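You operate a simulated robot arm through the tools that you are given. There is no shell and no other tool. Be economical: measure what you need, move in short steps, check, and stop when the job is done.

You are at the controls of a simulated robot arm. One attempt, no reset.

## Task
Send the blue capsule in the basket to the number on its label.

It is judged by the outcome, as a careful person would: the job done as asked, and still so three seconds after it is handed in. It fails if anything else is knocked over, pushed out of place, dropped, spilled or broken.

## Robot
A 7-joint arm with a two-finger parallel gripper on a trunk, on a base that drives. Base frame: it is fixed to the floor where the robot stands at the start and does not move with it; the origin is under the middle of the robot, x ahead of it, y to its left, z up. Readings come in mm, degrees, newtons and seconds.
With the tool pointing down near the work surface it reaches from about 300 to 720 mm from the robot's upright axis, wherever it stands. Its first joint turns from -166.0 to 166.0 degrees. Places, roughly: capsule drawer [900, 0, 1100]; socket of the capsule drawer [1000, -100, 1000]. Payload 1.57 kg.
The tool frame sits at the grasp point between the pads (the TCP): z along the fingers, y along the line on which they close. The tips reach 30 mm beyond it. The gripper opens to 80 mm. The fingers are 17 mm wide and 12 mm thick; the gripper's body (40 by 82 mm) begins 80 mm behind the TCP.
Orientation is that of the tool frame in the base frame, as a unit quaternion [x, y, z, w]. With the fingers straight down and closing along the base's y, the tool's x points along the base's -x, its y along +y and its z along -z.

## Interface
- The arm moves only by the tool drive_tool. Its argument "deltas" is one flat list of numbers, 7 for each row, row after row: the finger opening in mm, from 0 to 80, then the shift along the tool's x, y, z in mm, then the turn, a rotation vector about the tool's x, y, z in rad. In form: [gripper, x, y, z, ax, ay, az, gripper, x, y, z, ax, ay, az, ...]. A call has 1 to 12 rows; each row is the pose to reach, as a shift and turn from the pose commanded when the call began, along the tool's axes at that moment. Each row takes 0.2 s and may step no farther than 50 mm and 8.6 degrees from the row before; otherwise, or with a gripper value out of range, the whole call is refused. Where a pose cannot be reached the arm comes as near as it can. A force on the tool above 40 N (or 10 N above the force at the start of the call, whichever is more), or a blocked arm, ends the call early, and 0.2 s more pass. Each finger travels about 72 mm/s and halts on what it meets, pressing with about 38 N; the grip force reading is that of the motor and also rises with nothing between the fingers. The clock runs only during rows and for 0.2 s after the last one: add rows that repeat a pose to give the fingers time. It gives the time, the measured TCP pose, the force on the tool (base axes), the opening and the grip force at its end, in the units of the frame above (readings bear some noise), with the torque about the TCP (base axes, N m) and any sound that the robot's microphone picked up.
- Cameras (640 x 400 px; columns grow to the right, rows downward): "scene" is now at [-1.6, 118.7, 1409]; the picture's right is [-0.22, -0.98, 0.00], its down [-0.43, 0.10, -0.90] and it looks along [0.88, -0.20, -0.44] (base axes); focal length 247 px, centre (320, 200). "wrist" rides on the gripper at [72, -7, -122] in the tool frame; the picture's right is [0.09, 1.00, 0.00], its down [-0.84, 0.08, -0.54] and it looks along [-0.54, 0.05, 0.84] (tool axes); focal length 238 px, centre (320, 200). There is no depth. A picture from a camera that has moved, and an enlarged one, comes with that camera's place and axes in the base frame and with its lens.
- grab_frame(camera): a new picture of that camera. The clock stands still meanwhile.
- move_column(by): slides the trunk up (or, below 0, down) by that many mm; the arm and the scene camera ride with it, the base frame stays. It gives what a move gives, with no picture.
- drive_base(legs): drives the robot by 1 to 6 legs, each [ahead, left, turn to the left] in mm, mm and degrees, along the robot's own axes; the way and the turn of a leg run together, so that a leg with both is an arc; at most 1500 mm and 180 degrees a leg. The arm and the cameras ride along, it lands a little off, and it stops where it bumps. It gives what a move gives.
- pan_tilt(pan, tilt): turns the head with the scene camera to pan (to the left, within 86 degrees either way) and tilt (down, from -29 to 69), counted from straight ahead of the robot. It gives what a move gives.
- close_up(camera, box): a new picture of the part [left, top, right, bottom] of that camera's present view, enlarged. The clock stands still meanwhile.
- job_done(): hands the job in; it is judged then, once.

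Work in short steps. Places have to be worked out from the pictures, the camera data and where the tool is seen: move nearer, look again, correct. Check each grasp and each placing, and mend what went wrong. You have 120 turns and 82 pictures in all, those below and enlarged ones among them. Open the gripper and draw the arm clear of the work before you hand the job in, unless the task says otherwise; then end with one line.

The tools are called after "Call:" by a JSON object that holds its "api" and its "payload". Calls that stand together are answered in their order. drive_tool: Moves the arm, as the interface text tells. Its arguments: {"type":"object","properties":{"deltas":{"type":"array","items":{"type":"number"}}},"required":["deltas"]} The other tools are called the same way: move_column (by) slides the trunk up or down; drive_base (legs) drives the base; pan_tilt (pan, tilt) turns the head that bears the scene camera; grab_frame (camera) takes a picture; close_up (camera, box) takes an enlarged picture of a part of a camera's view; job_done () hands the job in.

At the start:

```text
clock: 0.0
tool_pos: [386.3, -109.2, 999.9]
orientation: [0.0, 1.0, 0.0, 0.0]
contact_force: [0.0, -0.1, 0.3]
torque: [-0.03, -0.01, -0.01]
gripper_width: 80.2
grasp_force: 0.1
trunk travel left (down, up): [-50.0, 65.0]
robot x, y, heading: [0.5, -2.8, -0.3]
head pan, tilt: [-12.6, 26.0]
```

scene: 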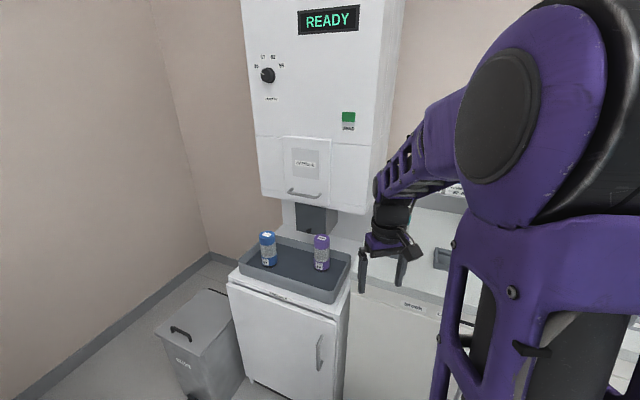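
wrist: 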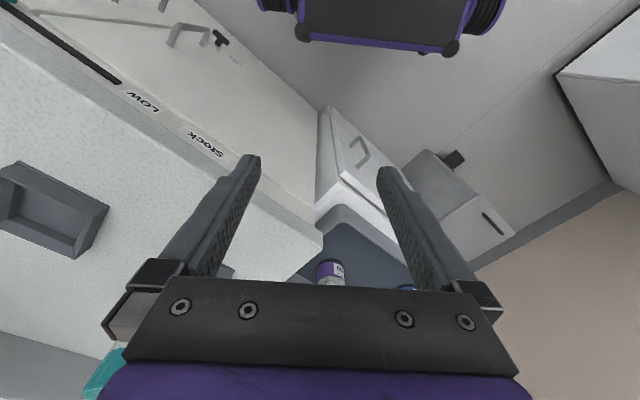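

The scene shows a tube-post station with a dial, a green button, a drawer and a tray with two capsules. I'll enlarge the station and the tray.

Call:
{"api": "close_up", "payload": {"camera": "scene", "box": [240, 0, 400, 100]}}

Call:
{"api": "close_up", "payload": {"camera": "scene", "box": [240, 40, 300, 110]}}

Call:
{"api": "close_up", "payload": {"camera": "scene", "box": [230, 215, 360, 300]}}

Call:
{"api": "close_up", "payload": {"camera": "scene", "box": [250, 100, 390, 220]}}

```text
4.00 times, centred on (320, 50) of scene
camera zoom: at [-1.6, 118.7, 1409.0], right [-0.22, -0.98, 0.0], down [-0.43, 0.1, -0.9], along [0.88, -0.2, -0.44], focal length 989 px, centre (320, 800)
```

zoom: 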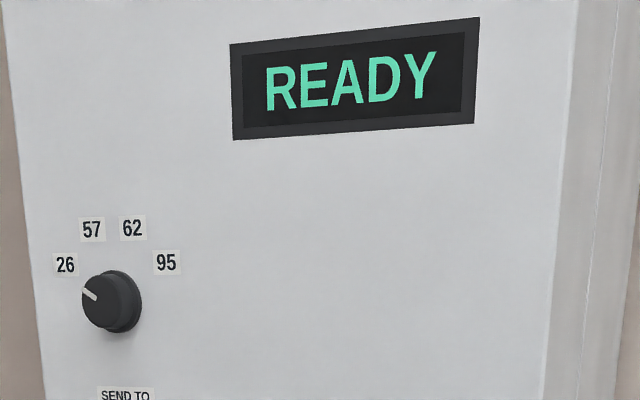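

```text
5.71 times, centred on (270, 75) of scene
camera zoom: at [-1.6, 118.7, 1409.0], right [-0.22, -0.98, 0.0], down [-0.43, 0.1, -0.9], along [0.88, -0.2, -0.44], focal length 1413 px, centre (606, 914)
```

zoom: 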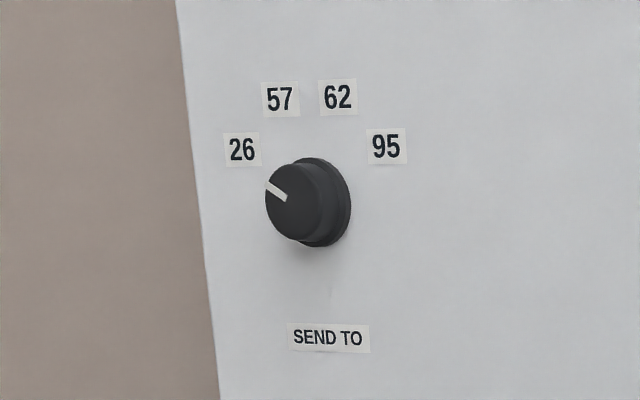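

```text
4.71 times, centred on (295, 258) of scene
camera zoom: at [-1.6, 118.7, 1409.0], right [-0.22, -0.98, 0.0], down [-0.43, 0.1, -0.9], along [0.88, -0.2, -0.44], focal length 1164 px, centre (438, -71)
```

zoom: 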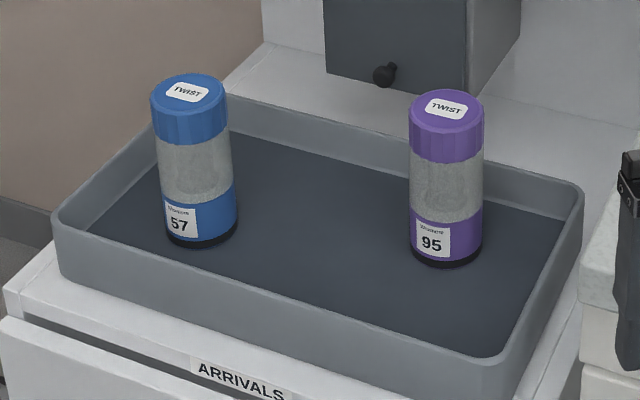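

```text
3.33 times, centred on (320, 160) of scene
camera zoom: at [-1.6, 118.7, 1409.0], right [-0.22, -0.98, 0.0], down [-0.43, 0.1, -0.9], along [0.88, -0.2, -0.44], focal length 824 px, centre (320, 333)
```

zoom: 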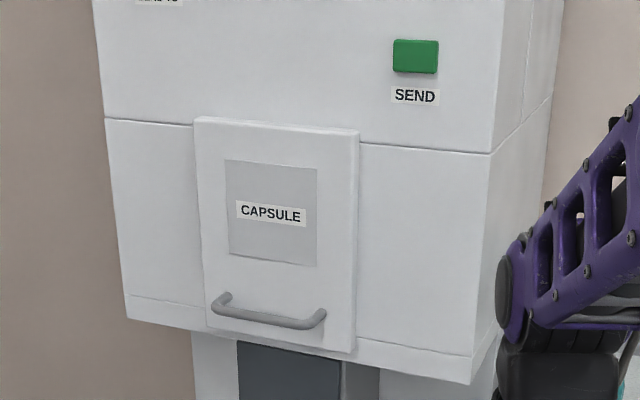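

The tray is labelled ARRIVALS, so "the basket" may be something else. I'll look to the right with the head.

Call:
{"api": "pan_tilt", "payload": {"pan": -50, "tilt": 35}}

Call:
{"api": "grab_frame", "payload": {"camera": "scene"}}

Call:
{"api": "pan_tilt", "payload": {"pan": -85, "tilt": 35}}

Call:
{"api": "grab_frame", "payload": {"camera": "scene"}}

Call:
{"api": "pan_tilt", "payload": {"pan": 60, "tilt": 35}}

Call:
{"api": "grab_frame", "payload": {"camera": "scene"}}

```text
clock: 1.0
tool_pos: [386.0, -109.7, 1000.6]
orientation: [0.001, 1.0, 0.0, 0.0]
contact_force: [-0.7, 0.1, -0.1]
torque: [0.01, -0.03, -0.03]
gripper_width: 79.8
grasp_force: 0.1
trunk travel left (down, up): [-50.0, 65.0]
robot x, y, heading: [2.2, 0.9, 0.0]
head pan, tilt: [-50.0, 35.0]
```

```text
75 pictures are left
camera scene: at [-34.5, 71.4, 1394.9], right [-0.77, -0.64, 0.0], down [-0.37, 0.44, -0.82], along [0.53, -0.63, -0.57], focal length 247 px, centre (320, 200)
```

scene: 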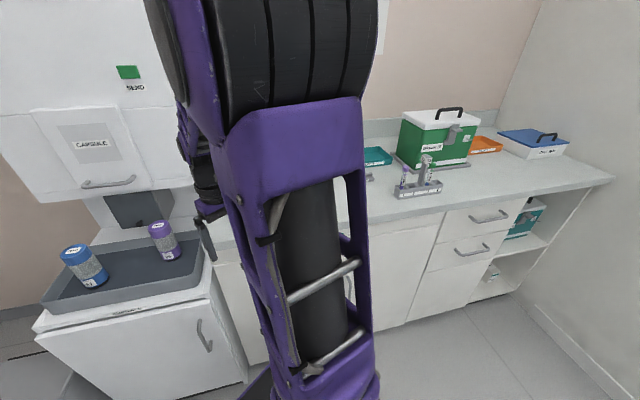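

```text
clock: 2.0
tool_pos: [386.1, -108.3, 999.1]
orientation: [0.0, 1.0, 0.001, 0.001]
contact_force: [-0.7, -0.5, -0.5]
torque: [-0.02, -0.02, -0.01]
gripper_width: 80.2
grasp_force: 0.0
trunk travel left (down, up): [-50.0, 65.0]
robot x, y, heading: [1.4, 4.9, 0.1]
head pan, tilt: [-85.0, 35.0]
```

```text
74 pictures are left
camera scene: at [-83.5, 51.1, 1394.9], right [-1.0, -0.09, 0.0], down [-0.05, 0.57, -0.82], along [0.07, -0.82, -0.57], focal length 247 px, centre (320, 200)
```

scene: 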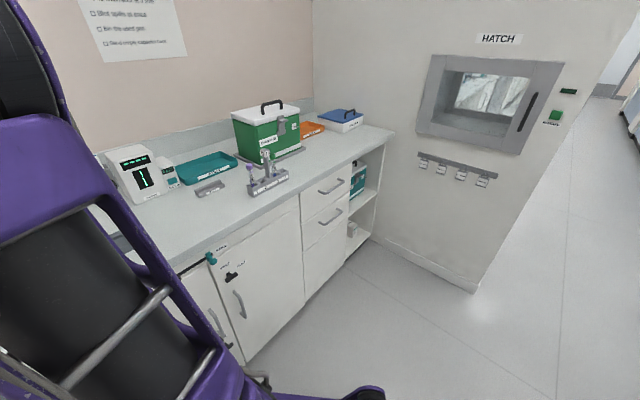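

```text
clock: 4.3
tool_pos: [386.3, -107.4, 999.7]
orientation: [0.0, 1.0, 0.0, 0.0]
contact_force: [0.5, 0.0, 0.5]
torque: [-0.01, 0.0, -0.02]
gripper_width: 79.7
grasp_force: 0.0
trunk travel left (down, up): [-50.0, 65.0]
robot x, y, heading: [2.6, -4.0, 0.2]
head pan, tilt: [60.0, 35.0]
```

```text
73 pictures are left
camera scene: at [-47.1, 215.0, 1394.9], right [0.87, -0.5, 0.0], down [-0.29, -0.5, -0.82], along [0.41, 0.71, -0.57], focal length 247 px, centre (320, 200)
```

scene: 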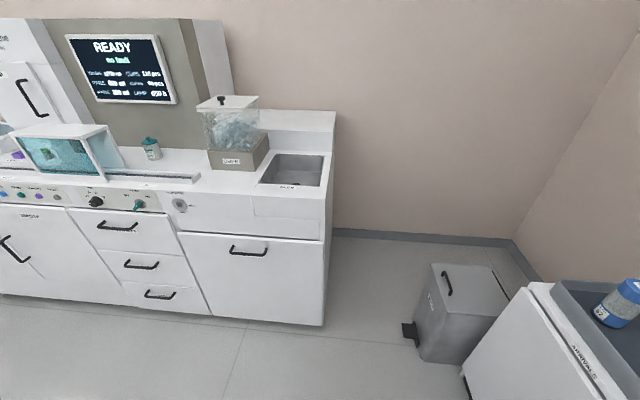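

The ARRIVALS tray holds the only blue capsule, and its label reads 57. The station and counter look turned about 34° from my axes, so I'll turn the robot square to them and look again.

Call:
{"api": "drive_base", "payload": {"legs": [[0, 0, -34]]}}

Call:
{"api": "pan_tilt", "payload": {"pan": 25, "tilt": 26}}

Call:
{"api": "grab_frame", "payload": {"camera": "scene"}}

```text
clock: 6.4
tool_pos: [263.4, -302.7, 999.9]
orientation: [0.287, 0.958, 0.0, 0.0]
contact_force: [-0.1, 0.1, 0.4]
torque: [0.02, -0.04, 0.0]
gripper_width: 80.0
grasp_force: 0.1
trunk travel left (down, up): [-50.0, 65.0]
robot x, y, heading: [-0.0, 3.5, -33.6]
head pan, tilt: [60.0, 35.0]
```

```text
clock: 7.4
tool_pos: [263.6, -302.6, 999.6]
orientation: [0.287, 0.958, 0.0, -0.001]
contact_force: [-0.2, 0.7, -0.5]
torque: [-0.04, -0.02, -0.03]
gripper_width: 80.0
grasp_force: 0.2
trunk travel left (down, up): [-50.0, 65.0]
robot x, y, heading: [3.1, 3.7, -33.1]
head pan, tilt: [25.0, 26.0]
```

```text
72 pictures are left
camera scene: at [91.3, 152.0, 1409.0], right [-0.14, -0.99, 0.0], down [-0.43, 0.06, -0.9], along [0.89, -0.13, -0.44], focal length 247 px, centre (320, 200)
```

scene: 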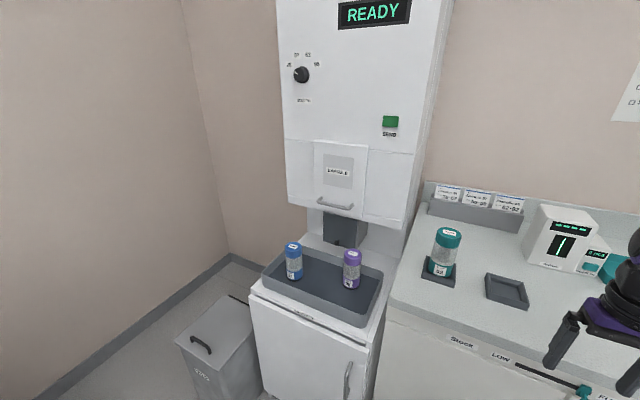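

The station face normal checks out at about -33.7°. I'll strafe left to stand in front of the station.

Call:
{"api": "drive_base", "payload": {"legs": [[0, 380, 0]]}}

Call:
{"api": "pan_tilt", "payload": {"pan": 0, "tilt": 15}}

Call:
{"api": "grab_frame", "payload": {"camera": "scene"}}

Call:
{"api": "pan_tilt", "payload": {"pan": 0, "tilt": 50}}

Call:
{"api": "grab_frame", "payload": {"camera": "scene"}}

Call:
{"api": "grab_frame", "payload": {"camera": "wrist"}}

```text
clock: 11.6
tool_pos: [474.0, 20.3, 999.3]
orientation: [0.285, 0.959, 0.0, 0.0]
contact_force: [0.0, -0.6, -0.3]
torque: [-0.03, -0.02, 0.0]
gripper_width: 79.9
grasp_force: 0.1
trunk travel left (down, up): [-50.0, 65.0]
robot x, y, heading: [210.5, 322.3, -33.0]
head pan, tilt: [25.0, 26.0]
```

```text
clock: 12.5
tool_pos: [472.6, 19.8, 1001.5]
orientation: [0.285, 0.959, 0.0, 0.0]
contact_force: [-0.4, 0.5, -0.3]
torque: [0.03, -0.05, 0.02]
gripper_width: 80.2
grasp_force: 0.0
trunk travel left (down, up): [-50.0, 65.0]
robot x, y, heading: [206.2, 318.2, -33.0]
head pan, tilt: [0.0, 15.0]
```

```text
71 pictures are left
camera scene: at [288.0, 435.5, 1426.8], right [-0.54, -0.84, 0.0], down [-0.22, 0.14, -0.97], along [0.81, -0.53, -0.26], focal length 247 px, centre (320, 200)
```

scene: 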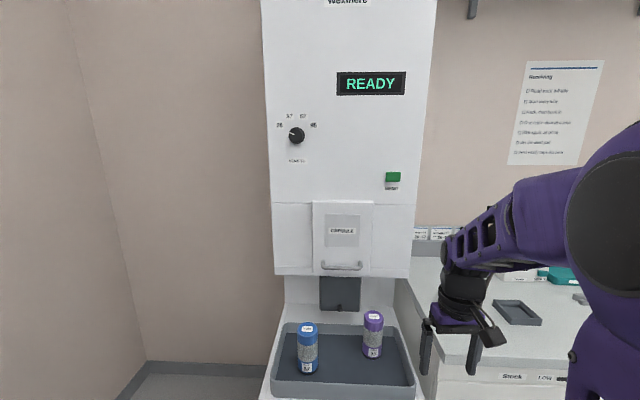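

```text
clock: 13.5
tool_pos: [475.4, 19.8, 1000.4]
orientation: [0.285, 0.959, 0.0, 0.0]
contact_force: [0.0, 0.6, -0.6]
torque: [-0.01, 0.02, -0.01]
gripper_width: 80.1
grasp_force: 0.0
trunk travel left (down, up): [-50.0, 65.0]
robot x, y, heading: [212.4, 317.0, -32.9]
head pan, tilt: [0.0, 50.0]
```

```text
70 pictures are left
camera scene: at [274.2, 444.4, 1373.2], right [-0.55, -0.84, 0.0], down [-0.64, 0.42, -0.64], along [0.54, -0.35, -0.77], focal length 247 px, centre (320, 200)
```

scene: 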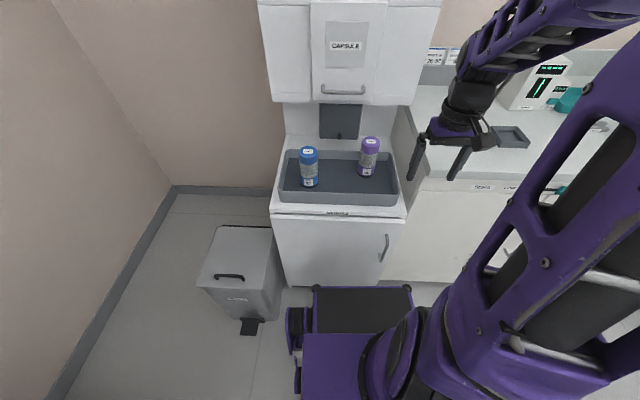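

```text
69 pictures are left
camera wrist: at [410.2, 52.0, 1122.1], right [0.47, 0.88, 0.0], down [0.74, -0.39, 0.54], along [0.48, -0.25, -0.84], focal length 238 px, centre (320, 200)
```

wrist: 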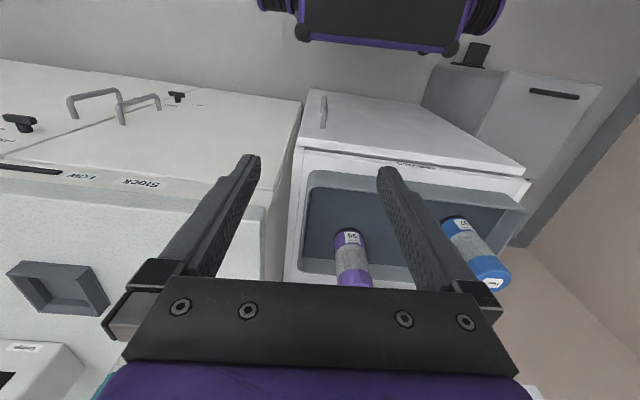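

The robot is now square to the station. I'll read the station's title and the notice on the wall, and check the label again.

Call:
{"api": "pan_tilt", "payload": {"pan": -15, "tilt": 8}}

Call:
{"api": "close_up", "payload": {"camera": "scene", "box": [400, 50, 560, 200]}}

Call:
{"api": "pan_tilt", "payload": {"pan": 0, "tilt": 20}}

Call:
{"api": "close_up", "payload": {"camera": "scene", "box": [260, 60, 440, 260]}}

Call:
{"api": "close_up", "payload": {"camera": "scene", "box": [260, 240, 430, 390]}}

```text
clock: 14.6
tool_pos: [473.2, 19.4, 999.8]
orientation: [0.286, 0.958, 0.0, 0.0]
contact_force: [-0.5, -0.1, 0.2]
torque: [0.01, -0.01, 0.02]
gripper_width: 80.0
grasp_force: 0.1
trunk travel left (down, up): [-50.0, 65.0]
robot x, y, heading: [208.4, 323.6, -33.1]
head pan, tilt: [-15.0, 8.0]
```

```text
2.67 times, centred on (480, 125) of scene
camera zoom: at [271.6, 417.6, 1438.2], right [-0.74, -0.67, 0.0], down [-0.09, 0.1, -0.99], along [0.66, -0.74, -0.14], focal length 660 px, centre (-107, 400)
```

zoom: 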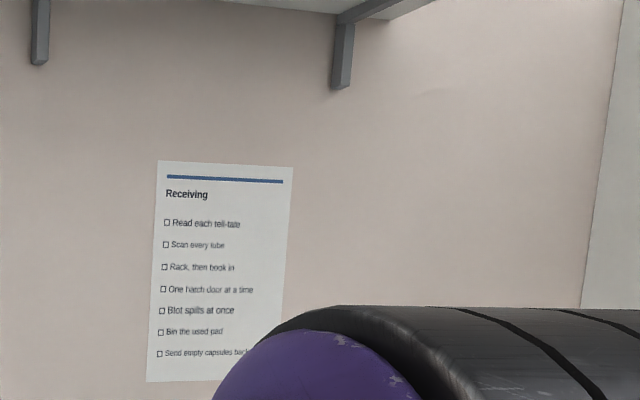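

```text
clock: 15.4
tool_pos: [474.6, 20.1, 999.9]
orientation: [0.285, 0.959, 0.0, 0.0]
contact_force: [0.3, -0.7, -0.6]
torque: [0.02, 0.02, 0.0]
gripper_width: 80.1
grasp_force: 0.1
trunk travel left (down, up): [-50.0, 65.0]
robot x, y, heading: [213.6, 321.9, -33.0]
head pan, tilt: [0.0, 20.0]
```

```text
2.00 times, centred on (350, 160) of scene
camera zoom: at [287.7, 435.6, 1418.8], right [-0.55, -0.84, 0.0], down [-0.29, 0.19, -0.94], along [0.79, -0.51, -0.34], focal length 495 px, centre (260, 280)
```

zoom: 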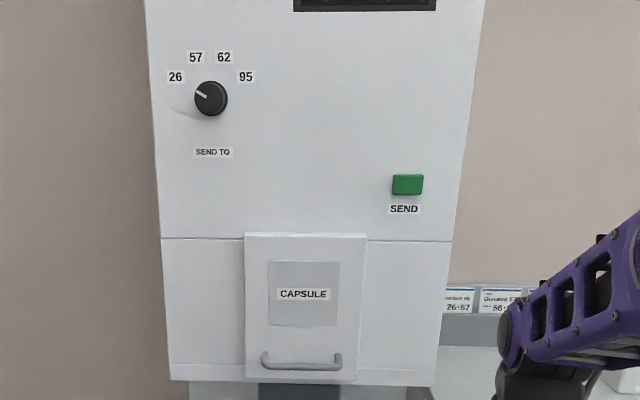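

```text
2.67 times, centred on (345, 315) of scene
camera zoom: at [287.7, 435.6, 1418.8], right [-0.55, -0.84, 0.0], down [-0.29, 0.19, -0.94], along [0.79, -0.51, -0.34], focal length 660 px, centre (253, -107)
```

zoom: 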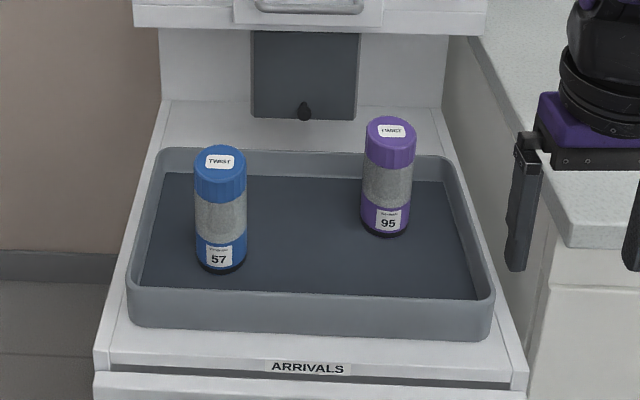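

From triangulation in the robot frame (forward, left): handle ≈ (729, 70, z 1013), knob ≈ (750, 210, z 1430), SEND ≈ (765, -87, z 1298), blue capsule ≈ (592, 181), base z≈735. I'll swing the tool to point forward and bring it in front of the handle, short of touching it.

Call:
{"api": "drive_tool", "payload": {"deltas": [80, -18, 15, -1, 0, -0.143, 0, 80, -36, 30, -2, 0, -0.286, 0, 80, -54, 45, -3, 0, -0.428, 0, 80, -72, 60, -4, 0, -0.571, 0, 80, -90, 75, -5, 0, -0.714, 0, 80, -108, 90, -6, 0, -0.857, 0, 80, -126, 105, -7, 0, -1.0, 0, 80, -144, 120, -8, 0, -1.142, 0, 80, -162, 135, -9, 0, -1.285, 0, 80, -180, 150, -10, 0, -1.428, 0, 80, -198, 178, -13, 0, -1.571, 0]}}

Call:
{"api": "grab_frame", "payload": {"camera": "scene"}}

Call:
{"api": "grab_frame", "payload": {"camera": "wrist"}}

```text
clock: 18.0
tool_pos: [719.8, 57.2, 1172.4]
orientation: [0.374, 0.556, -0.018, 0.742]
contact_force: [0.0, 0.1, 0.2]
torque: [0.01, 0.01, 0.05]
gripper_width: 80.0
grasp_force: 0.1
out of reach, approached as far as the arm can: row 6, 7, 8, 10, 11
trunk travel left (down, up): [-50.0, 65.0]
robot x, y, heading: [207.7, 319.1, -32.9]
head pan, tilt: [0.0, 20.0]
stopped in row 11: the arm was blocked; the commanded pose is now the measured one
```

```text
65 pictures are left
camera scene: at [286.5, 435.4, 1419.0], right [-0.55, -0.84, 0.0], down [-0.29, 0.19, -0.94], along [0.79, -0.51, -0.34], focal length 247 px, centre (320, 200)
```

scene: 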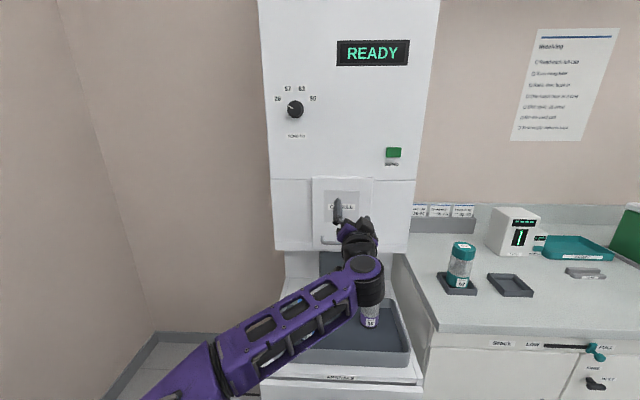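

```text
64 pictures are left
camera wrist: at [645.0, 149.3, 1096.0], right [0.48, 0.75, 0.46], down [-0.72, 0.04, 0.69], along [0.5, -0.66, 0.56], focal length 238 px, centre (320, 200)
```

wrist: 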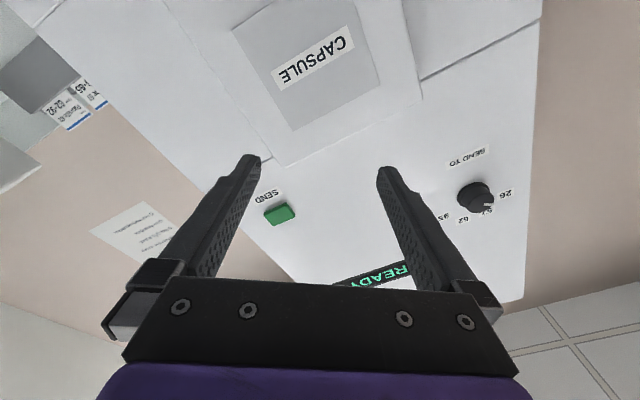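

The arm reconfigured its elbow to the left and stopped at about (571, 57, z 1172), pointing forward but rolled, with no contact. I'll roll it in place so the fingers close vertically.

Call:
{"api": "drive_tool", "payload": {"deltas": [80, 0, 0, 0, 0.009, 0.011, 0.1256, 80, 0, 0, 0, 0.018, 0.022, 0.251, 80, 0, 0, 0, 0.027, 0.033, 0.377, 80, 0, 0, 0, 0.036, 0.044, 0.502, 80, 0, 0, 0, 0.045, 0.055, 0.628, 80, 0, 0, 0, 0.055, 0.066, 0.753, 80, 0, 0, 0, 0.064, 0.077, 0.879, 80, 0, 0, 0, 0.073, 0.088, 1.0045]}}

Call:
{"api": "grab_frame", "payload": {"camera": "scene"}}

Call:
{"api": "grab_frame", "payload": {"camera": "wrist"}}

```text
clock: 19.8
tool_pos: [721.1, 57.7, 1171.3]
orientation: [0.622, 0.338, 0.338, 0.62]
contact_force: [0.5, 0.4, 0.7]
torque: [0.02, 0.05, -0.01]
gripper_width: 80.0
grasp_force: 0.1
trunk travel left (down, up): [-50.0, 65.0]
robot x, y, heading: [209.4, 320.8, -32.9]
head pan, tilt: [0.0, 20.0]
```

```text
63 pictures are left
camera scene: at [287.6, 435.8, 1418.7], right [-0.55, -0.84, 0.0], down [-0.29, 0.19, -0.94], along [0.79, -0.51, -0.34], focal length 247 px, centre (320, 200)
```

scene: 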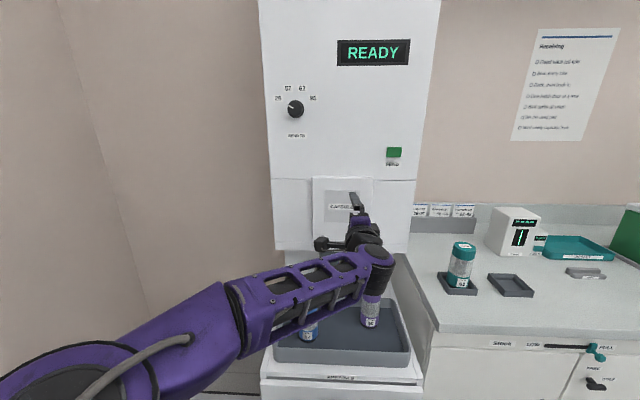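

```text
62 pictures are left
camera wrist: at [658.0, 182.9, 1164.6], right [0.05, 0.08, 1.0], down [-0.91, -0.41, 0.08], along [0.41, -0.91, 0.05], focal length 238 px, centre (320, 200)
```

wrist: 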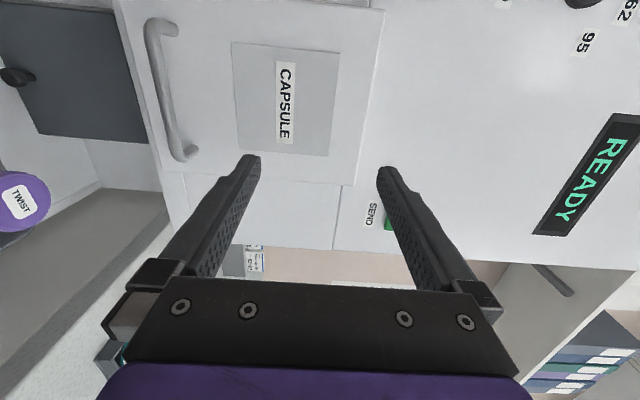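

The tool is level with vertical closing. I'll lower it to handle height while staying well short of the face, then look.

Call:
{"api": "drive_tool", "payload": {"deltas": [80, 3, -40, 0, 0, 0, 0, 80, 6, -80, 0, 0, 0, 0, 80, 9, -120, 10, 0, 0, 0, 80, 12, -166, 30, 0, 0, 0]}}

Call:
{"api": "grab_frame", "payload": {"camera": "scene"}}

Call:
{"api": "grab_frame", "payload": {"camera": "wrist"}}

```text
refused: row 4 steps farther than a row can; nothing moved
```

```text
61 pictures are left
camera scene: at [287.6, 435.8, 1418.7], right [-0.55, -0.84, 0.0], down [-0.29, 0.19, -0.94], along [0.79, -0.51, -0.34], focal length 247 px, centre (320, 200)
```

scene: 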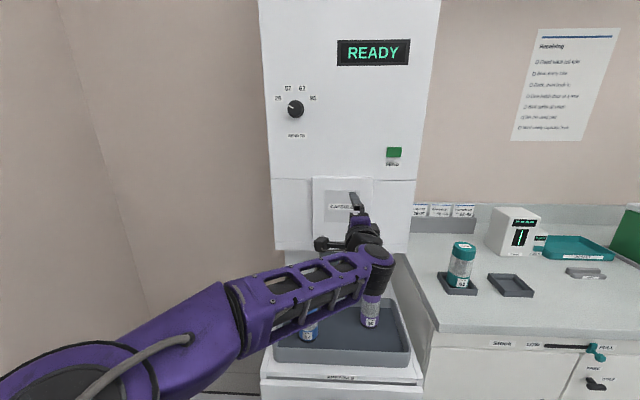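

```text
60 pictures are left
camera wrist: at [658.0, 182.9, 1164.6], right [0.05, 0.08, 1.0], down [-0.91, -0.41, 0.08], along [0.41, -0.91, 0.05], focal length 238 px, centre (320, 200)
```

wrist: 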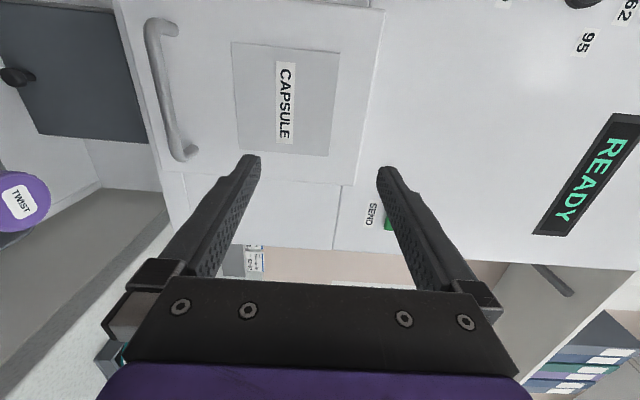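

A row step was too long, so nothing moved. I'll resend with smaller steps.

Call:
{"api": "drive_tool", "payload": {"deltas": [80, 2, -35, 6, 0, 0, 0, 80, 4, -70, 12, 0, 0, 0, 80, 7, -105, 18, 0, 0, 0, 80, 9, -140, 24, 0, 0, 0, 80, 12, -166, 30, 0, 0, 0]}}

Call:
{"api": "grab_frame", "payload": {"camera": "scene"}}

Call:
{"api": "grab_frame", "payload": {"camera": "wrist"}}

```text
clock: 21.0
tool_pos: [766.6, 78.0, 1044.6]
orientation: [0.634, 0.335, 0.325, 0.616]
contact_force: [-0.2, -0.6, 0.0]
torque: [0.03, 0.05, 0.0]
gripper_width: 79.8
grasp_force: 0.1
out of reach, approached as far as the arm can: row 3, 4, 5
trunk travel left (down, up): [-50.0, 65.0]
robot x, y, heading: [208.7, 318.0, -33.0]
head pan, tilt: [0.0, 20.0]
```

```text
59 pictures are left
camera scene: at [287.5, 435.7, 1418.7], right [-0.55, -0.84, 0.0], down [-0.29, 0.19, -0.94], along [0.79, -0.51, -0.34], focal length 247 px, centre (320, 200)
```

scene: 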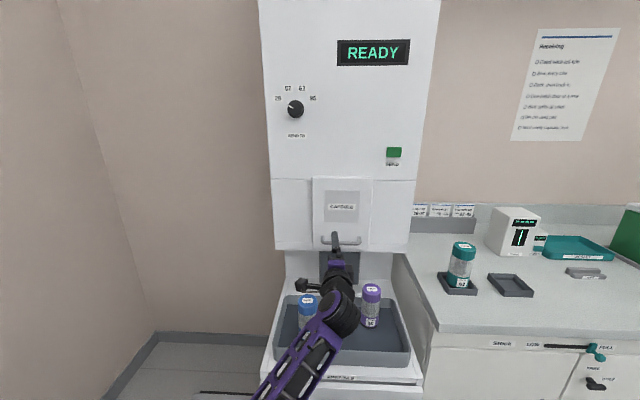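

```text
58 pictures are left
camera wrist: at [706.5, 204.5, 1041.6], right [0.08, 0.06, 1.0], down [-0.92, -0.39, 0.1], along [0.39, -0.92, 0.03], focal length 238 px, centre (320, 200)
```

wrist: 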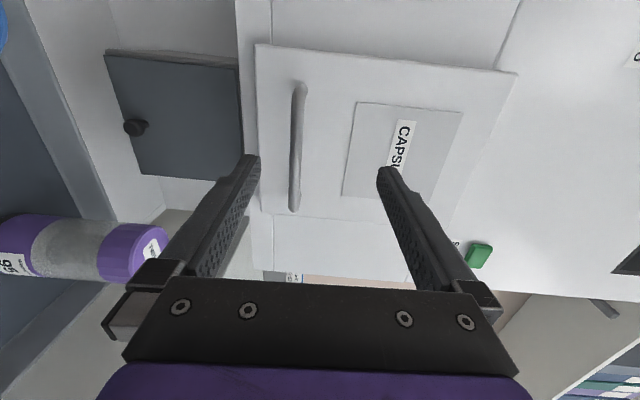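

The handle bar triangulates consistently to (859, -16, 1016). The arm couldn't go lower in this posture, so I'll lower the trunk 30 mm instead.

Call:
{"api": "move_column", "payload": {"by": -30}}

Call:
{"api": "grab_frame", "payload": {"camera": "wrist"}}

```text
clock: 21.7
tool_pos: [766.5, 78.4, 1015.1]
orientation: [0.634, 0.337, 0.325, 0.615]
contact_force: [0.1, 0.1, 0.0]
torque: [-0.02, -0.01, 0.02]
gripper_width: 79.9
grasp_force: 0.0
trunk travel left (down, up): [-20.0, 95.0]
robot x, y, heading: [206.8, 320.0, -33.2]
head pan, tilt: [0.0, 20.0]
```

```text
57 pictures are left
camera wrist: at [706.6, 204.6, 1011.8], right [0.08, 0.06, 1.0], down [-0.92, -0.39, 0.1], along [0.39, -0.92, 0.03], focal length 238 px, centre (320, 200)
```

wrist: 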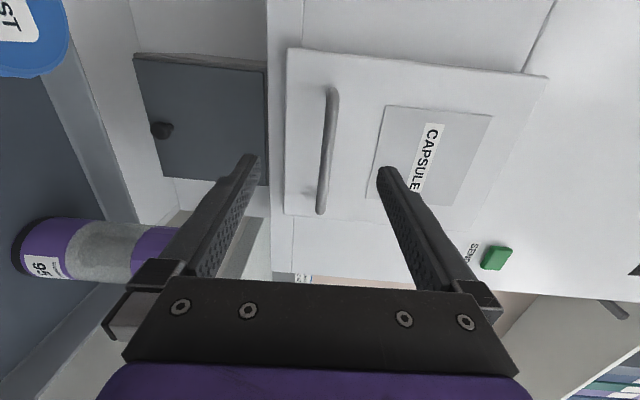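

The bar sits between finger heights, so I'll move forward and slightly right, stopping about 30 mm short of the final grasp point.

Call:
{"api": "drive_tool", "payload": {"deltas": [80, -9, 1, 27, 0, 0, 0, 80, -18, 2, 54, 0, 0, 0, 80, -26, 4, 81, 0, 0, 0]}}

Call:
{"api": "grab_frame", "payload": {"camera": "wrist"}}

Call:
{"api": "grab_frame", "payload": {"camera": "scene"}}

```text
clock: 22.5
tool_pos: [825.8, 16.7, 1027.0]
orientation: [0.638, 0.334, 0.321, 0.615]
contact_force: [0.0, -0.3, 0.4]
torque: [-0.01, 0.0, -0.02]
gripper_width: 80.0
grasp_force: 0.0
out of reach, approached as far as the arm can: row 1, 2, 3
trunk travel left (down, up): [-20.0, 95.0]
robot x, y, heading: [207.2, 321.5, -32.7]
head pan, tilt: [0.0, 20.0]
```

```text
56 pictures are left
camera wrist: at [765.8, 144.0, 1024.8], right [0.09, 0.06, 0.99], down [-0.92, -0.38, 0.1], along [0.38, -0.92, 0.02], focal length 238 px, centre (320, 200)
```

wrist: 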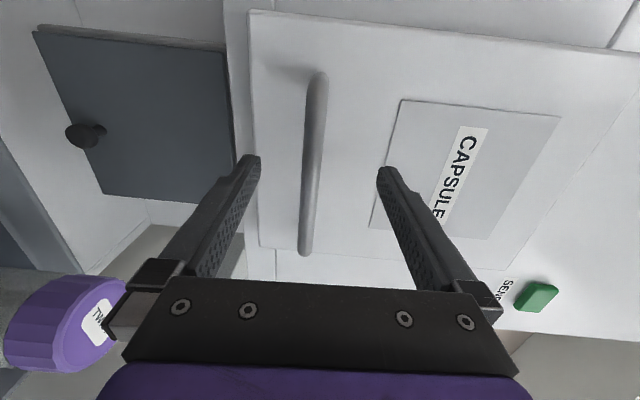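

```text
55 pictures are left
camera scene: at [287.5, 435.9, 1388.7], right [-0.55, -0.84, 0.0], down [-0.29, 0.19, -0.94], along [0.79, -0.51, -0.34], focal length 247 px, centre (320, 200)
```

scene: 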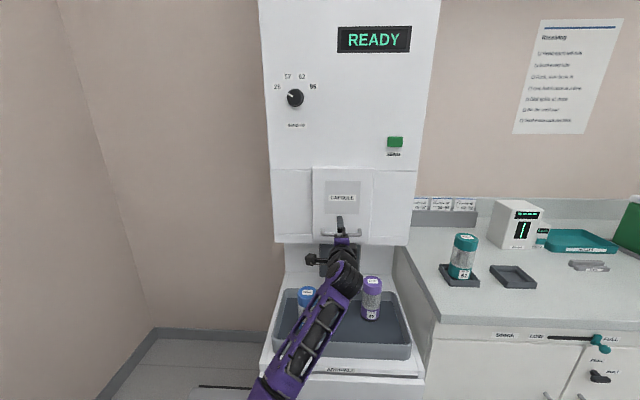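

The bar is nearly centred between the fingers and about 48 mm ahead of the TCP. I'll advance 30 mm and close in the same call.

Call:
{"api": "drive_tool", "payload": {"deltas": [80, -4, -4, 15, 0, 0, 0, 80, -8, -7, 32, 0, 0, 0]}}

Call:
{"api": "grab_frame", "payload": {"camera": "wrist"}}

```text
clock: 23.1
tool_pos: [843.5, 7.9, 1030.2]
orientation: [0.636, 0.333, 0.322, 0.618]
contact_force: [-21.7, 17.3, -5.7]
torque: [-0.64, -0.83, -0.14]
gripper_width: 74.3
grasp_force: 0.1
out of reach, approached as far as the arm can: row 1, 2
trunk travel left (down, up): [-20.0, 95.0]
robot x, y, heading: [208.8, 322.5, -33.1]
head pan, tilt: [0.0, 20.0]
stopped in row 2: the force on the tool passed its limit at 56 N (the readings are from after the stop); the commanded pose is now the measured one
```

```text
54 pictures are left
camera wrist: at [783.3, 135.2, 1027.7], right [0.08, 0.06, 1.0], down [-0.92, -0.38, 0.1], along [0.38, -0.92, 0.03], focal length 238 px, centre (320, 200)
```

wrist: 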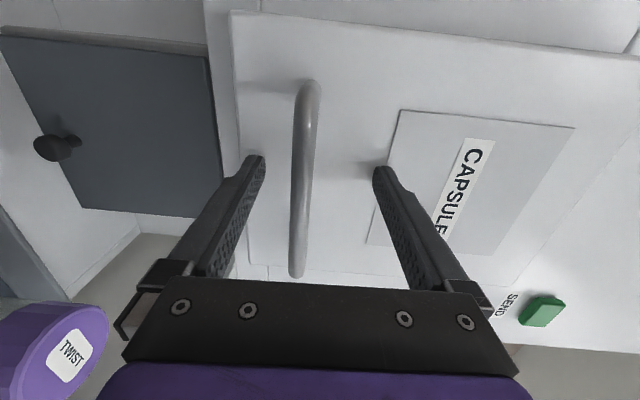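

The tips touched the drawer face, so the bar is already between the fingers. I'll back off 6 mm and lower the trunk 12 mm to centre on the bar.

Call:
{"api": "drive_tool", "payload": {"deltas": [80, 0, 0, -6, 0, 0, 0]}}

Call:
{"api": "move_column", "payload": {"by": -12}}

Call:
{"api": "drive_tool", "payload": {"deltas": [60, 0, 0, 0, 0, 0, 0, 40, 0, 0, 0, 0, 0, 0, 20, 0, 0, 0, 0, 0, 0, 0, 0, 0, 0, 0, 0, 0, 0, 0, 0, 0, 0, 0, 0]}}

Call:
{"api": "grab_frame", "payload": {"camera": "wrist"}}

```text
clock: 23.5
tool_pos: [840.2, 9.1, 1029.1]
orientation: [0.637, 0.333, 0.321, 0.617]
contact_force: [-0.9, -0.6, -0.5]
torque: [0.02, 0.03, 0.01]
gripper_width: 79.9
grasp_force: 0.1
trunk travel left (down, up): [-20.0, 95.0]
robot x, y, heading: [206.8, 324.2, -33.1]
head pan, tilt: [0.0, 20.0]
```

```text
clock: 24.1
tool_pos: [839.4, 9.3, 1017.2]
orientation: [0.637, 0.333, 0.322, 0.616]
contact_force: [0.0, -0.2, 0.0]
torque: [-0.01, 0.01, -0.01]
gripper_width: 80.0
grasp_force: 0.2
trunk travel left (down, up): [-8.0, 107.0]
robot x, y, heading: [210.7, 322.4, -32.8]
head pan, tilt: [0.0, 20.0]
```

```text
clock: 25.3
tool_pos: [838.1, 9.8, 1019.2]
orientation: [0.635, 0.332, 0.322, 0.619]
contact_force: [1.2, -0.4, 13.6]
torque: [0.14, -0.04, -0.16]
gripper_width: 12.0
grasp_force: 29.1
trunk travel left (down, up): [-8.0, 107.0]
robot x, y, heading: [207.8, 323.8, -32.8]
head pan, tilt: [0.0, 20.0]
```

```text
53 pictures are left
camera wrist: at [779.4, 136.9, 1016.8], right [0.08, 0.06, 1.0], down [-0.92, -0.38, 0.09], along [0.38, -0.92, 0.03], focal length 238 px, centre (320, 200)
```

wrist: 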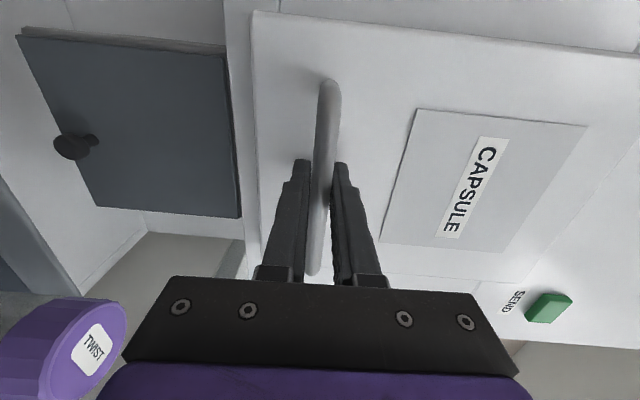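

The bar is gripped (12 mm, 29 N). I'll pull straight back 60 mm and watch the forces.

Call:
{"api": "drive_tool", "payload": {"deltas": [0, 0, -1, -15, 0, 0, 0, 0, -1, -1, -30, 0, 0, 0, 0, -1, -2, -45, 0, 0, 0, 0, -1, -2, -60, 0, 0, 0]}}

Call:
{"api": "grab_frame", "payload": {"camera": "scene"}}

```text
clock: 26.3
tool_pos: [789.7, 44.9, 1020.1]
orientation: [0.635, 0.333, 0.323, 0.618]
contact_force: [0.9, 2.7, 27.9]
torque: [0.22, -0.02, -0.85]
gripper_width: 11.9
grasp_force: 29.1
trunk travel left (down, up): [-8.0, 107.0]
robot x, y, heading: [210.0, 322.8, -33.1]
head pan, tilt: [0.0, 20.0]
```

```text
52 pictures are left
camera scene: at [285.7, 437.0, 1376.9], right [-0.54, -0.84, 0.0], down [-0.29, 0.19, -0.94], along [0.79, -0.51, -0.34], focal length 247 px, centre (320, 200)
```

scene: 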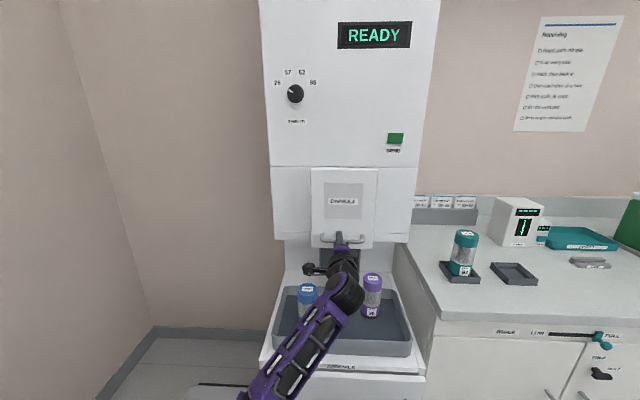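

The drawer slides out straight. I'll continue pulling, easing upward slightly to relieve the vertical load.

Call:
{"api": "drive_tool", "payload": {"deltas": [0, 0, 2, -20, 0, 0, 0, 0, -1, 2, -40, 0, 0, 0, 0, -1, 2, -60, 0, 0, 0, 0, -2, 1, -80, 0, 0, 0, 0, -2, 1, -100, 0, 0, 0]}}

Call:
{"api": "grab_frame", "payload": {"camera": "scene"}}

```text
clock: 27.5
tool_pos: [709.2, 102.3, 1019.0]
orientation: [0.636, 0.337, 0.323, 0.614]
contact_force: [13.3, 18.3, -0.9]
torque: [0.38, -0.32, 0.05]
gripper_width: 12.1
grasp_force: 28.6
trunk travel left (down, up): [-8.0, 107.0]
robot x, y, heading: [211.5, 324.3, -33.0]
head pan, tilt: [0.0, 20.0]
```

```text
51 pictures are left
camera scene: at [288.6, 437.6, 1376.3], right [-0.54, -0.84, 0.0], down [-0.29, 0.18, -0.94], along [0.79, -0.51, -0.34], focal length 247 px, centre (320, 200)
```

scene: 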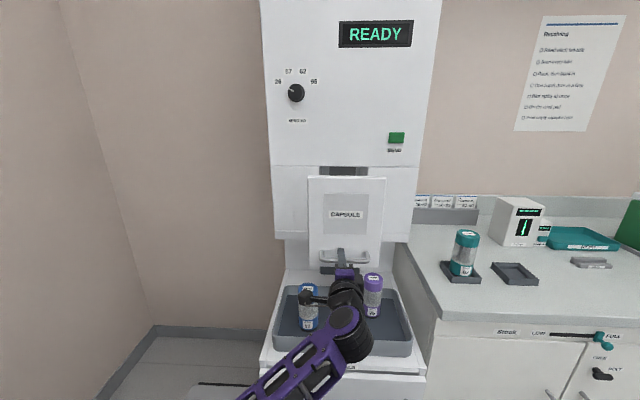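

About 160 mm open with a bit of sideways load. I'll shift slightly left and keep pulling to find the stop.

Call:
{"api": "drive_tool", "payload": {"deltas": [0, 4, 0, -15, 0, 0, 0, 0, 4, -1, -30, 0, 0, 0, 0, 4, -1, -45, 0, 0, 0, 0, 4, -2, -60, 0, 0, 0, 0, 4, -2, -80, 0, 0, 0]}}

Call:
{"api": "grab_frame", "payload": {"camera": "scene"}}

```text
clock: 28.7
tool_pos: [670.5, 130.3, 1018.7]
orientation: [0.644, 0.33, 0.31, 0.617]
contact_force: [-2.0, -2.5, -10.4]
torque: [0.35, -0.36, 0.04]
gripper_width: 12.1
grasp_force: 28.9
out of reach, approached as far as the arm can: row 3, 4, 5
trunk travel left (down, up): [-8.0, 107.0]
robot x, y, heading: [212.4, 324.7, -33.0]
head pan, tilt: [0.0, 20.0]
stopped in row 5: the force on the tool passed its limit at 46 N (the readings are from after the stop); the commanded pose is now the measured one
```

```text
50 pictures are left
camera scene: at [287.7, 434.7, 1377.0], right [-0.55, -0.84, 0.0], down [-0.29, 0.19, -0.94], along [0.79, -0.51, -0.34], focal length 247 px, centre (320, 200)
```

scene: 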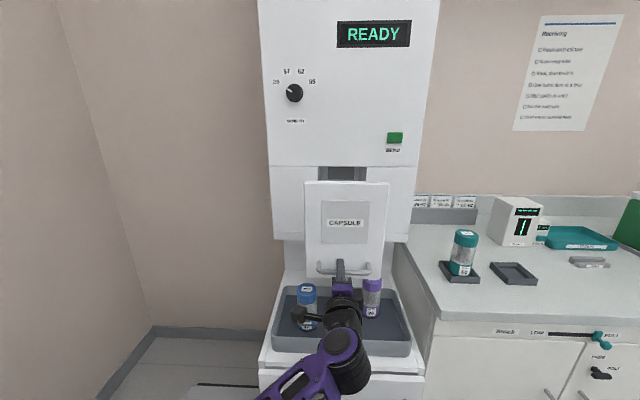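

The drawer is open about 205 mm, apparently at its stop. I'll release the handle and back the base off 150 mm.

Call:
{"api": "drive_tool", "payload": {"deltas": [30, 0, 0, 0, 0, 0, 0, 60, 0, 0, 0, 0, 0, 0, 80, 0, 0, 0, 0, 0, 0]}}

Call:
{"api": "drive_base", "payload": {"legs": [[-150, 0, 0]]}}

Call:
{"api": "move_column", "payload": {"by": 107}}

Call:
{"api": "pan_tilt", "payload": {"pan": 0, "tilt": 30}}

Call:
{"api": "grab_frame", "payload": {"camera": "scene"}}

Call:
{"api": "grab_frame", "payload": {"camera": "wrist"}}

```text
clock: 29.5
tool_pos: [671.1, 130.8, 1021.9]
orientation: [0.643, 0.33, 0.312, 0.618]
contact_force: [-0.4, 0.1, -0.2]
torque: [-0.01, 0.0, 0.04]
gripper_width: 79.7
grasp_force: 0.0
trunk travel left (down, up): [-8.0, 107.0]
robot x, y, heading: [208.0, 320.5, -33.0]
head pan, tilt: [0.0, 20.0]
```

```text
clock: 30.9
tool_pos: [547.8, 211.4, 1021.8]
orientation: [0.644, 0.329, 0.31, 0.617]
contact_force: [-0.2, -0.2, 0.3]
torque: [0.04, 0.02, 0.01]
gripper_width: 80.0
grasp_force: 0.1
trunk travel left (down, up): [-8.0, 107.0]
robot x, y, heading: [87.2, 398.3, -33.1]
head pan, tilt: [0.0, 20.0]
```

```text
clock: 32.3
tool_pos: [547.6, 210.0, 1129.3]
orientation: [0.643, 0.329, 0.31, 0.618]
contact_force: [-0.1, 0.3, 0.1]
torque: [-0.03, 0.01, 0.04]
gripper_width: 79.9
grasp_force: 0.0
trunk travel left (down, up): [-115.0, 0.0]
robot x, y, heading: [85.7, 398.4, -33.3]
head pan, tilt: [0.0, 20.0]
```

```text
clock: 33.0
tool_pos: [547.0, 209.0, 1128.3]
orientation: [0.643, 0.328, 0.31, 0.619]
contact_force: [0.8, 0.0, 0.5]
torque: [-0.02, 0.0, 0.0]
gripper_width: 80.0
grasp_force: 0.1
trunk travel left (down, up): [-115.0, 0.0]
robot x, y, heading: [84.7, 398.1, -33.2]
head pan, tilt: [0.0, 30.0]
```

```text
49 pictures are left
camera scene: at [162.0, 517.2, 1467.7], right [-0.55, -0.84, 0.0], down [-0.42, 0.27, -0.87], along [0.72, -0.47, -0.5], focal length 247 px, centre (320, 200)
```

scene: 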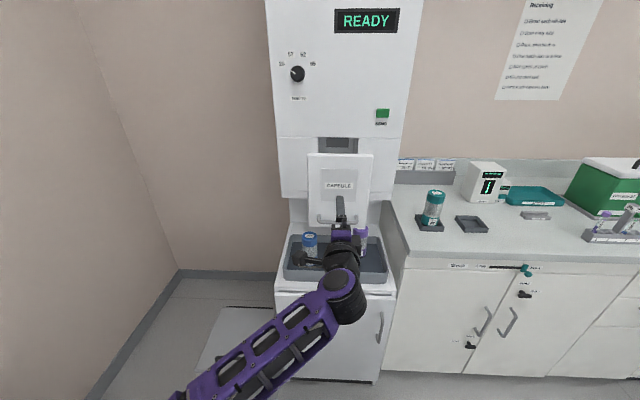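

```text
48 pictures are left
camera wrist: at [491.3, 339.3, 1126.7], right [0.09, 0.05, 0.99], down [-0.93, -0.36, 0.11], along [0.36, -0.93, 0.02], focal length 238 px, centre (320, 200)
```

wrist: 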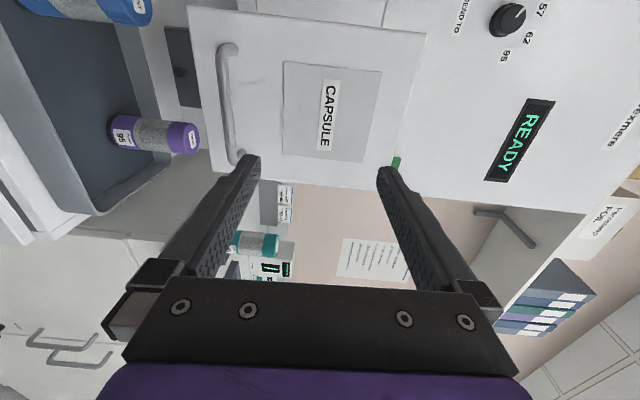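

The drawer front is tall (top ≈ z 1234), so I need to look in from above. I'll pitch the tool to point straight down in place, well in front of the drawer, keeping the camera on its left side.

Call:
{"api": "drive_tool", "payload": {"deltas": [80, 0, 0, 0, 0.139, 0.0045, -0.0036, 80, 0, 0, 0, 0.278, 0.009, -0.007, 80, 0, 0, 0, 0.417, 0.0135, -0.011, 80, 0, 0, 0, 0.556, 0.018, -0.0144, 80, 0, 0, 0, 0.695, 0.0225, -0.018, 80, 0, 0, 0, 0.834, 0.027, -0.0216, 80, 0, 0, 0, 0.973, 0.031, -0.025, 80, 0, 0, 0, 1.112, 0.036, -0.029, 80, 0, 0, 0, 1.251, 0.04, -0.032, 80, 0, 0, 0, 1.39, 0.045, -0.036, 80, 0, 0, 0, 1.529, 0.049, -0.04]}}

Call:
{"api": "grab_frame", "payload": {"camera": "scene"}}

```text
clock: 35.4
tool_pos: [546.9, 210.4, 1127.3]
orientation: [0.879, 0.477, 0.0, -0.002]
contact_force: [-0.2, -0.2, -0.3]
torque: [0.01, 0.03, 0.0]
gripper_width: 80.1
grasp_force: 0.2
trunk travel left (down, up): [-115.0, 0.0]
robot x, y, heading: [88.8, 401.4, -33.3]
head pan, tilt: [0.0, 30.0]
```

```text
47 pictures are left
camera scene: at [161.9, 517.3, 1467.6], right [-0.55, -0.84, 0.0], down [-0.42, 0.27, -0.87], along [0.72, -0.47, -0.5], focal length 247 px, centre (320, 200)
```

scene: 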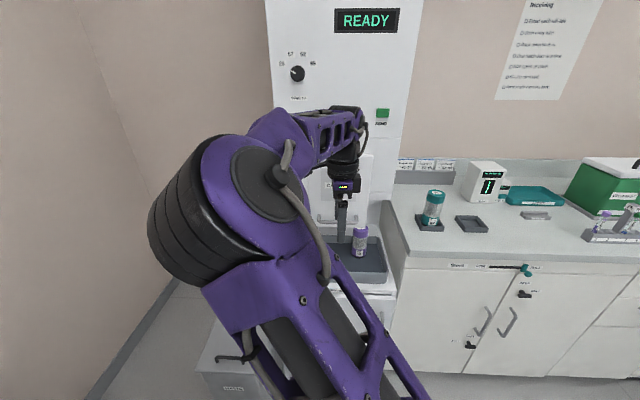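

The tool is down cleanly. I'll raise it about 170 mm so I can see into the drawer.

Call:
{"api": "drive_tool", "payload": {"deltas": [80, 0, 0, -45, 0, 0, 0, 80, 0, 0, -90, 0, 0, 0, 80, 0, 0, -135, 0, 0, 0, 80, 0, 0, -175, 0, 0, 0]}}

Call:
{"api": "grab_frame", "payload": {"camera": "wrist"}}

```text
clock: 36.4
tool_pos: [546.5, 212.1, 1304.4]
orientation: [0.879, 0.478, -0.002, -0.002]
contact_force: [-0.5, -0.2, 0.2]
torque: [0.02, 0.04, 0.02]
gripper_width: 79.7
grasp_force: 0.1
trunk travel left (down, up): [-115.0, 0.0]
robot x, y, heading: [87.2, 401.6, -33.2]
head pan, tilt: [0.0, 30.0]
```

```text
46 pictures are left
camera wrist: at [580.3, 273.6, 1426.3], right [0.89, -0.47, 0.0], down [-0.39, -0.74, 0.54], along [-0.25, -0.48, -0.84], focal length 238 px, centre (320, 200)
```

wrist: 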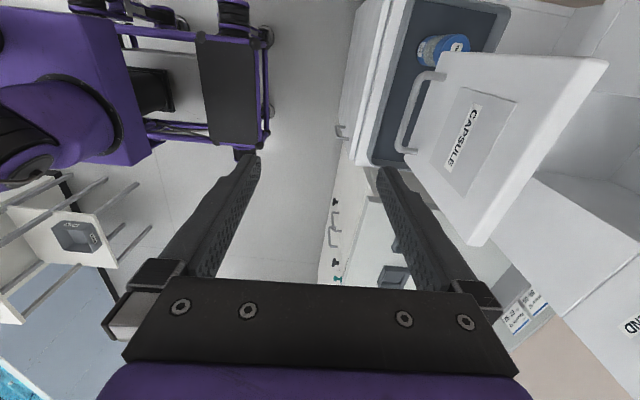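

The height is fine. I'll move forward 150 mm over the drawer (tips stay above its top) and look in.

Call:
{"api": "drive_tool", "payload": {"deltas": [80, 0, 40, -10, 0, 0, 0, 80, 0, 80, -10, 0, 0, 0, 80, 0, 120, -10, 0, 0, 0, 80, 0, 150, -10, 0, 0, 0]}}

Call:
{"api": "grab_frame", "payload": {"camera": "wrist"}}

```text
clock: 37.4
tool_pos: [614.5, 159.1, 1306.6]
orientation: [0.879, 0.476, 0.0, 0.0]
contact_force: [-0.6, 0.4, 0.0]
torque: [-0.02, -0.01, 0.04]
gripper_width: 80.2
grasp_force: 0.0
out of reach, approached as far as the arm can: row 2, 3, 4
trunk travel left (down, up): [-115.0, 0.0]
robot x, y, heading: [83.6, 402.8, -33.3]
head pan, tilt: [0.0, 30.0]
```

```text
45 pictures are left
camera wrist: at [648.9, 221.9, 1428.7], right [0.88, -0.47, 0.0], down [-0.39, -0.74, 0.54], along [-0.26, -0.48, -0.84], focal length 238 px, centre (320, 200)
```

wrist: 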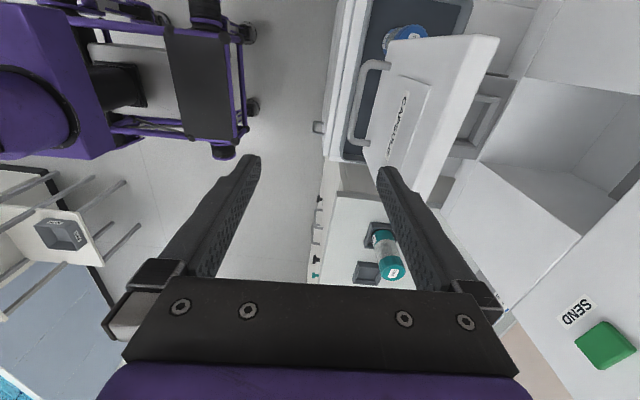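

Arm reach ends here, but I can see a dark square socket behind the drawer front. I'll drive the base forward 130 mm and look again.

Call:
{"api": "drive_base", "payload": {"legs": [[130, 0, 0]]}}

Call:
{"api": "grab_frame", "payload": {"camera": "wrist"}}

Call:
{"api": "grab_frame", "payload": {"camera": "scene"}}

```text
clock: 38.7
tool_pos: [726.0, 87.1, 1307.0]
orientation: [0.879, 0.477, -0.001, -0.002]
contact_force: [-0.9, 1.2, 0.0]
torque: [0.0, -0.01, 0.0]
gripper_width: 79.8
grasp_force: 0.0
trunk travel left (down, up): [-115.0, 0.0]
robot x, y, heading: [192.8, 325.6, -33.3]
head pan, tilt: [0.0, 30.0]
```

```text
44 pictures are left
camera wrist: at [758.8, 149.1, 1428.4], right [0.88, -0.47, 0.0], down [-0.39, -0.74, 0.54], along [-0.25, -0.48, -0.84], focal length 238 px, centre (320, 200)
```

wrist: 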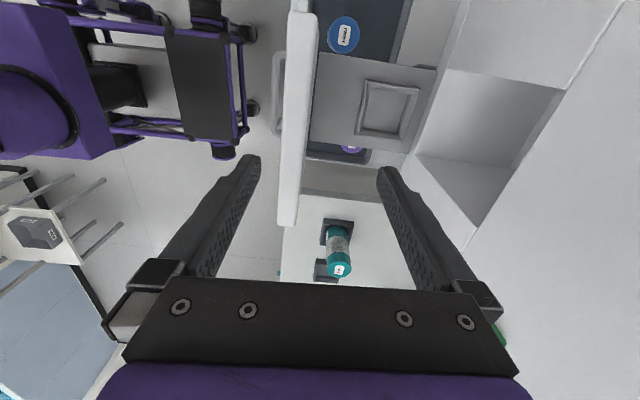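

```text
43 pictures are left
camera scene: at [272.4, 444.7, 1467.6], right [-0.55, -0.83, 0.0], down [-0.42, 0.28, -0.87], along [0.72, -0.48, -0.5], focal length 247 px, centre (320, 200)
```

scene: 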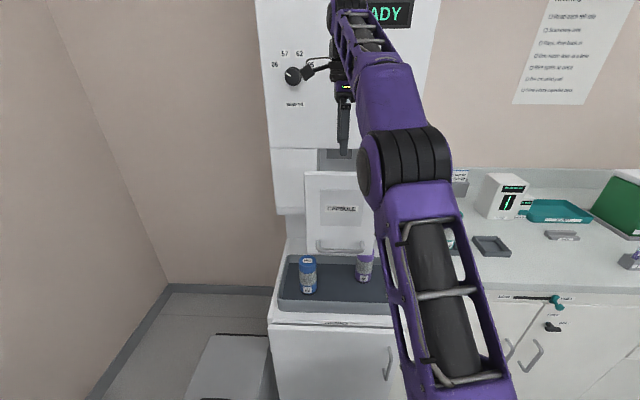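

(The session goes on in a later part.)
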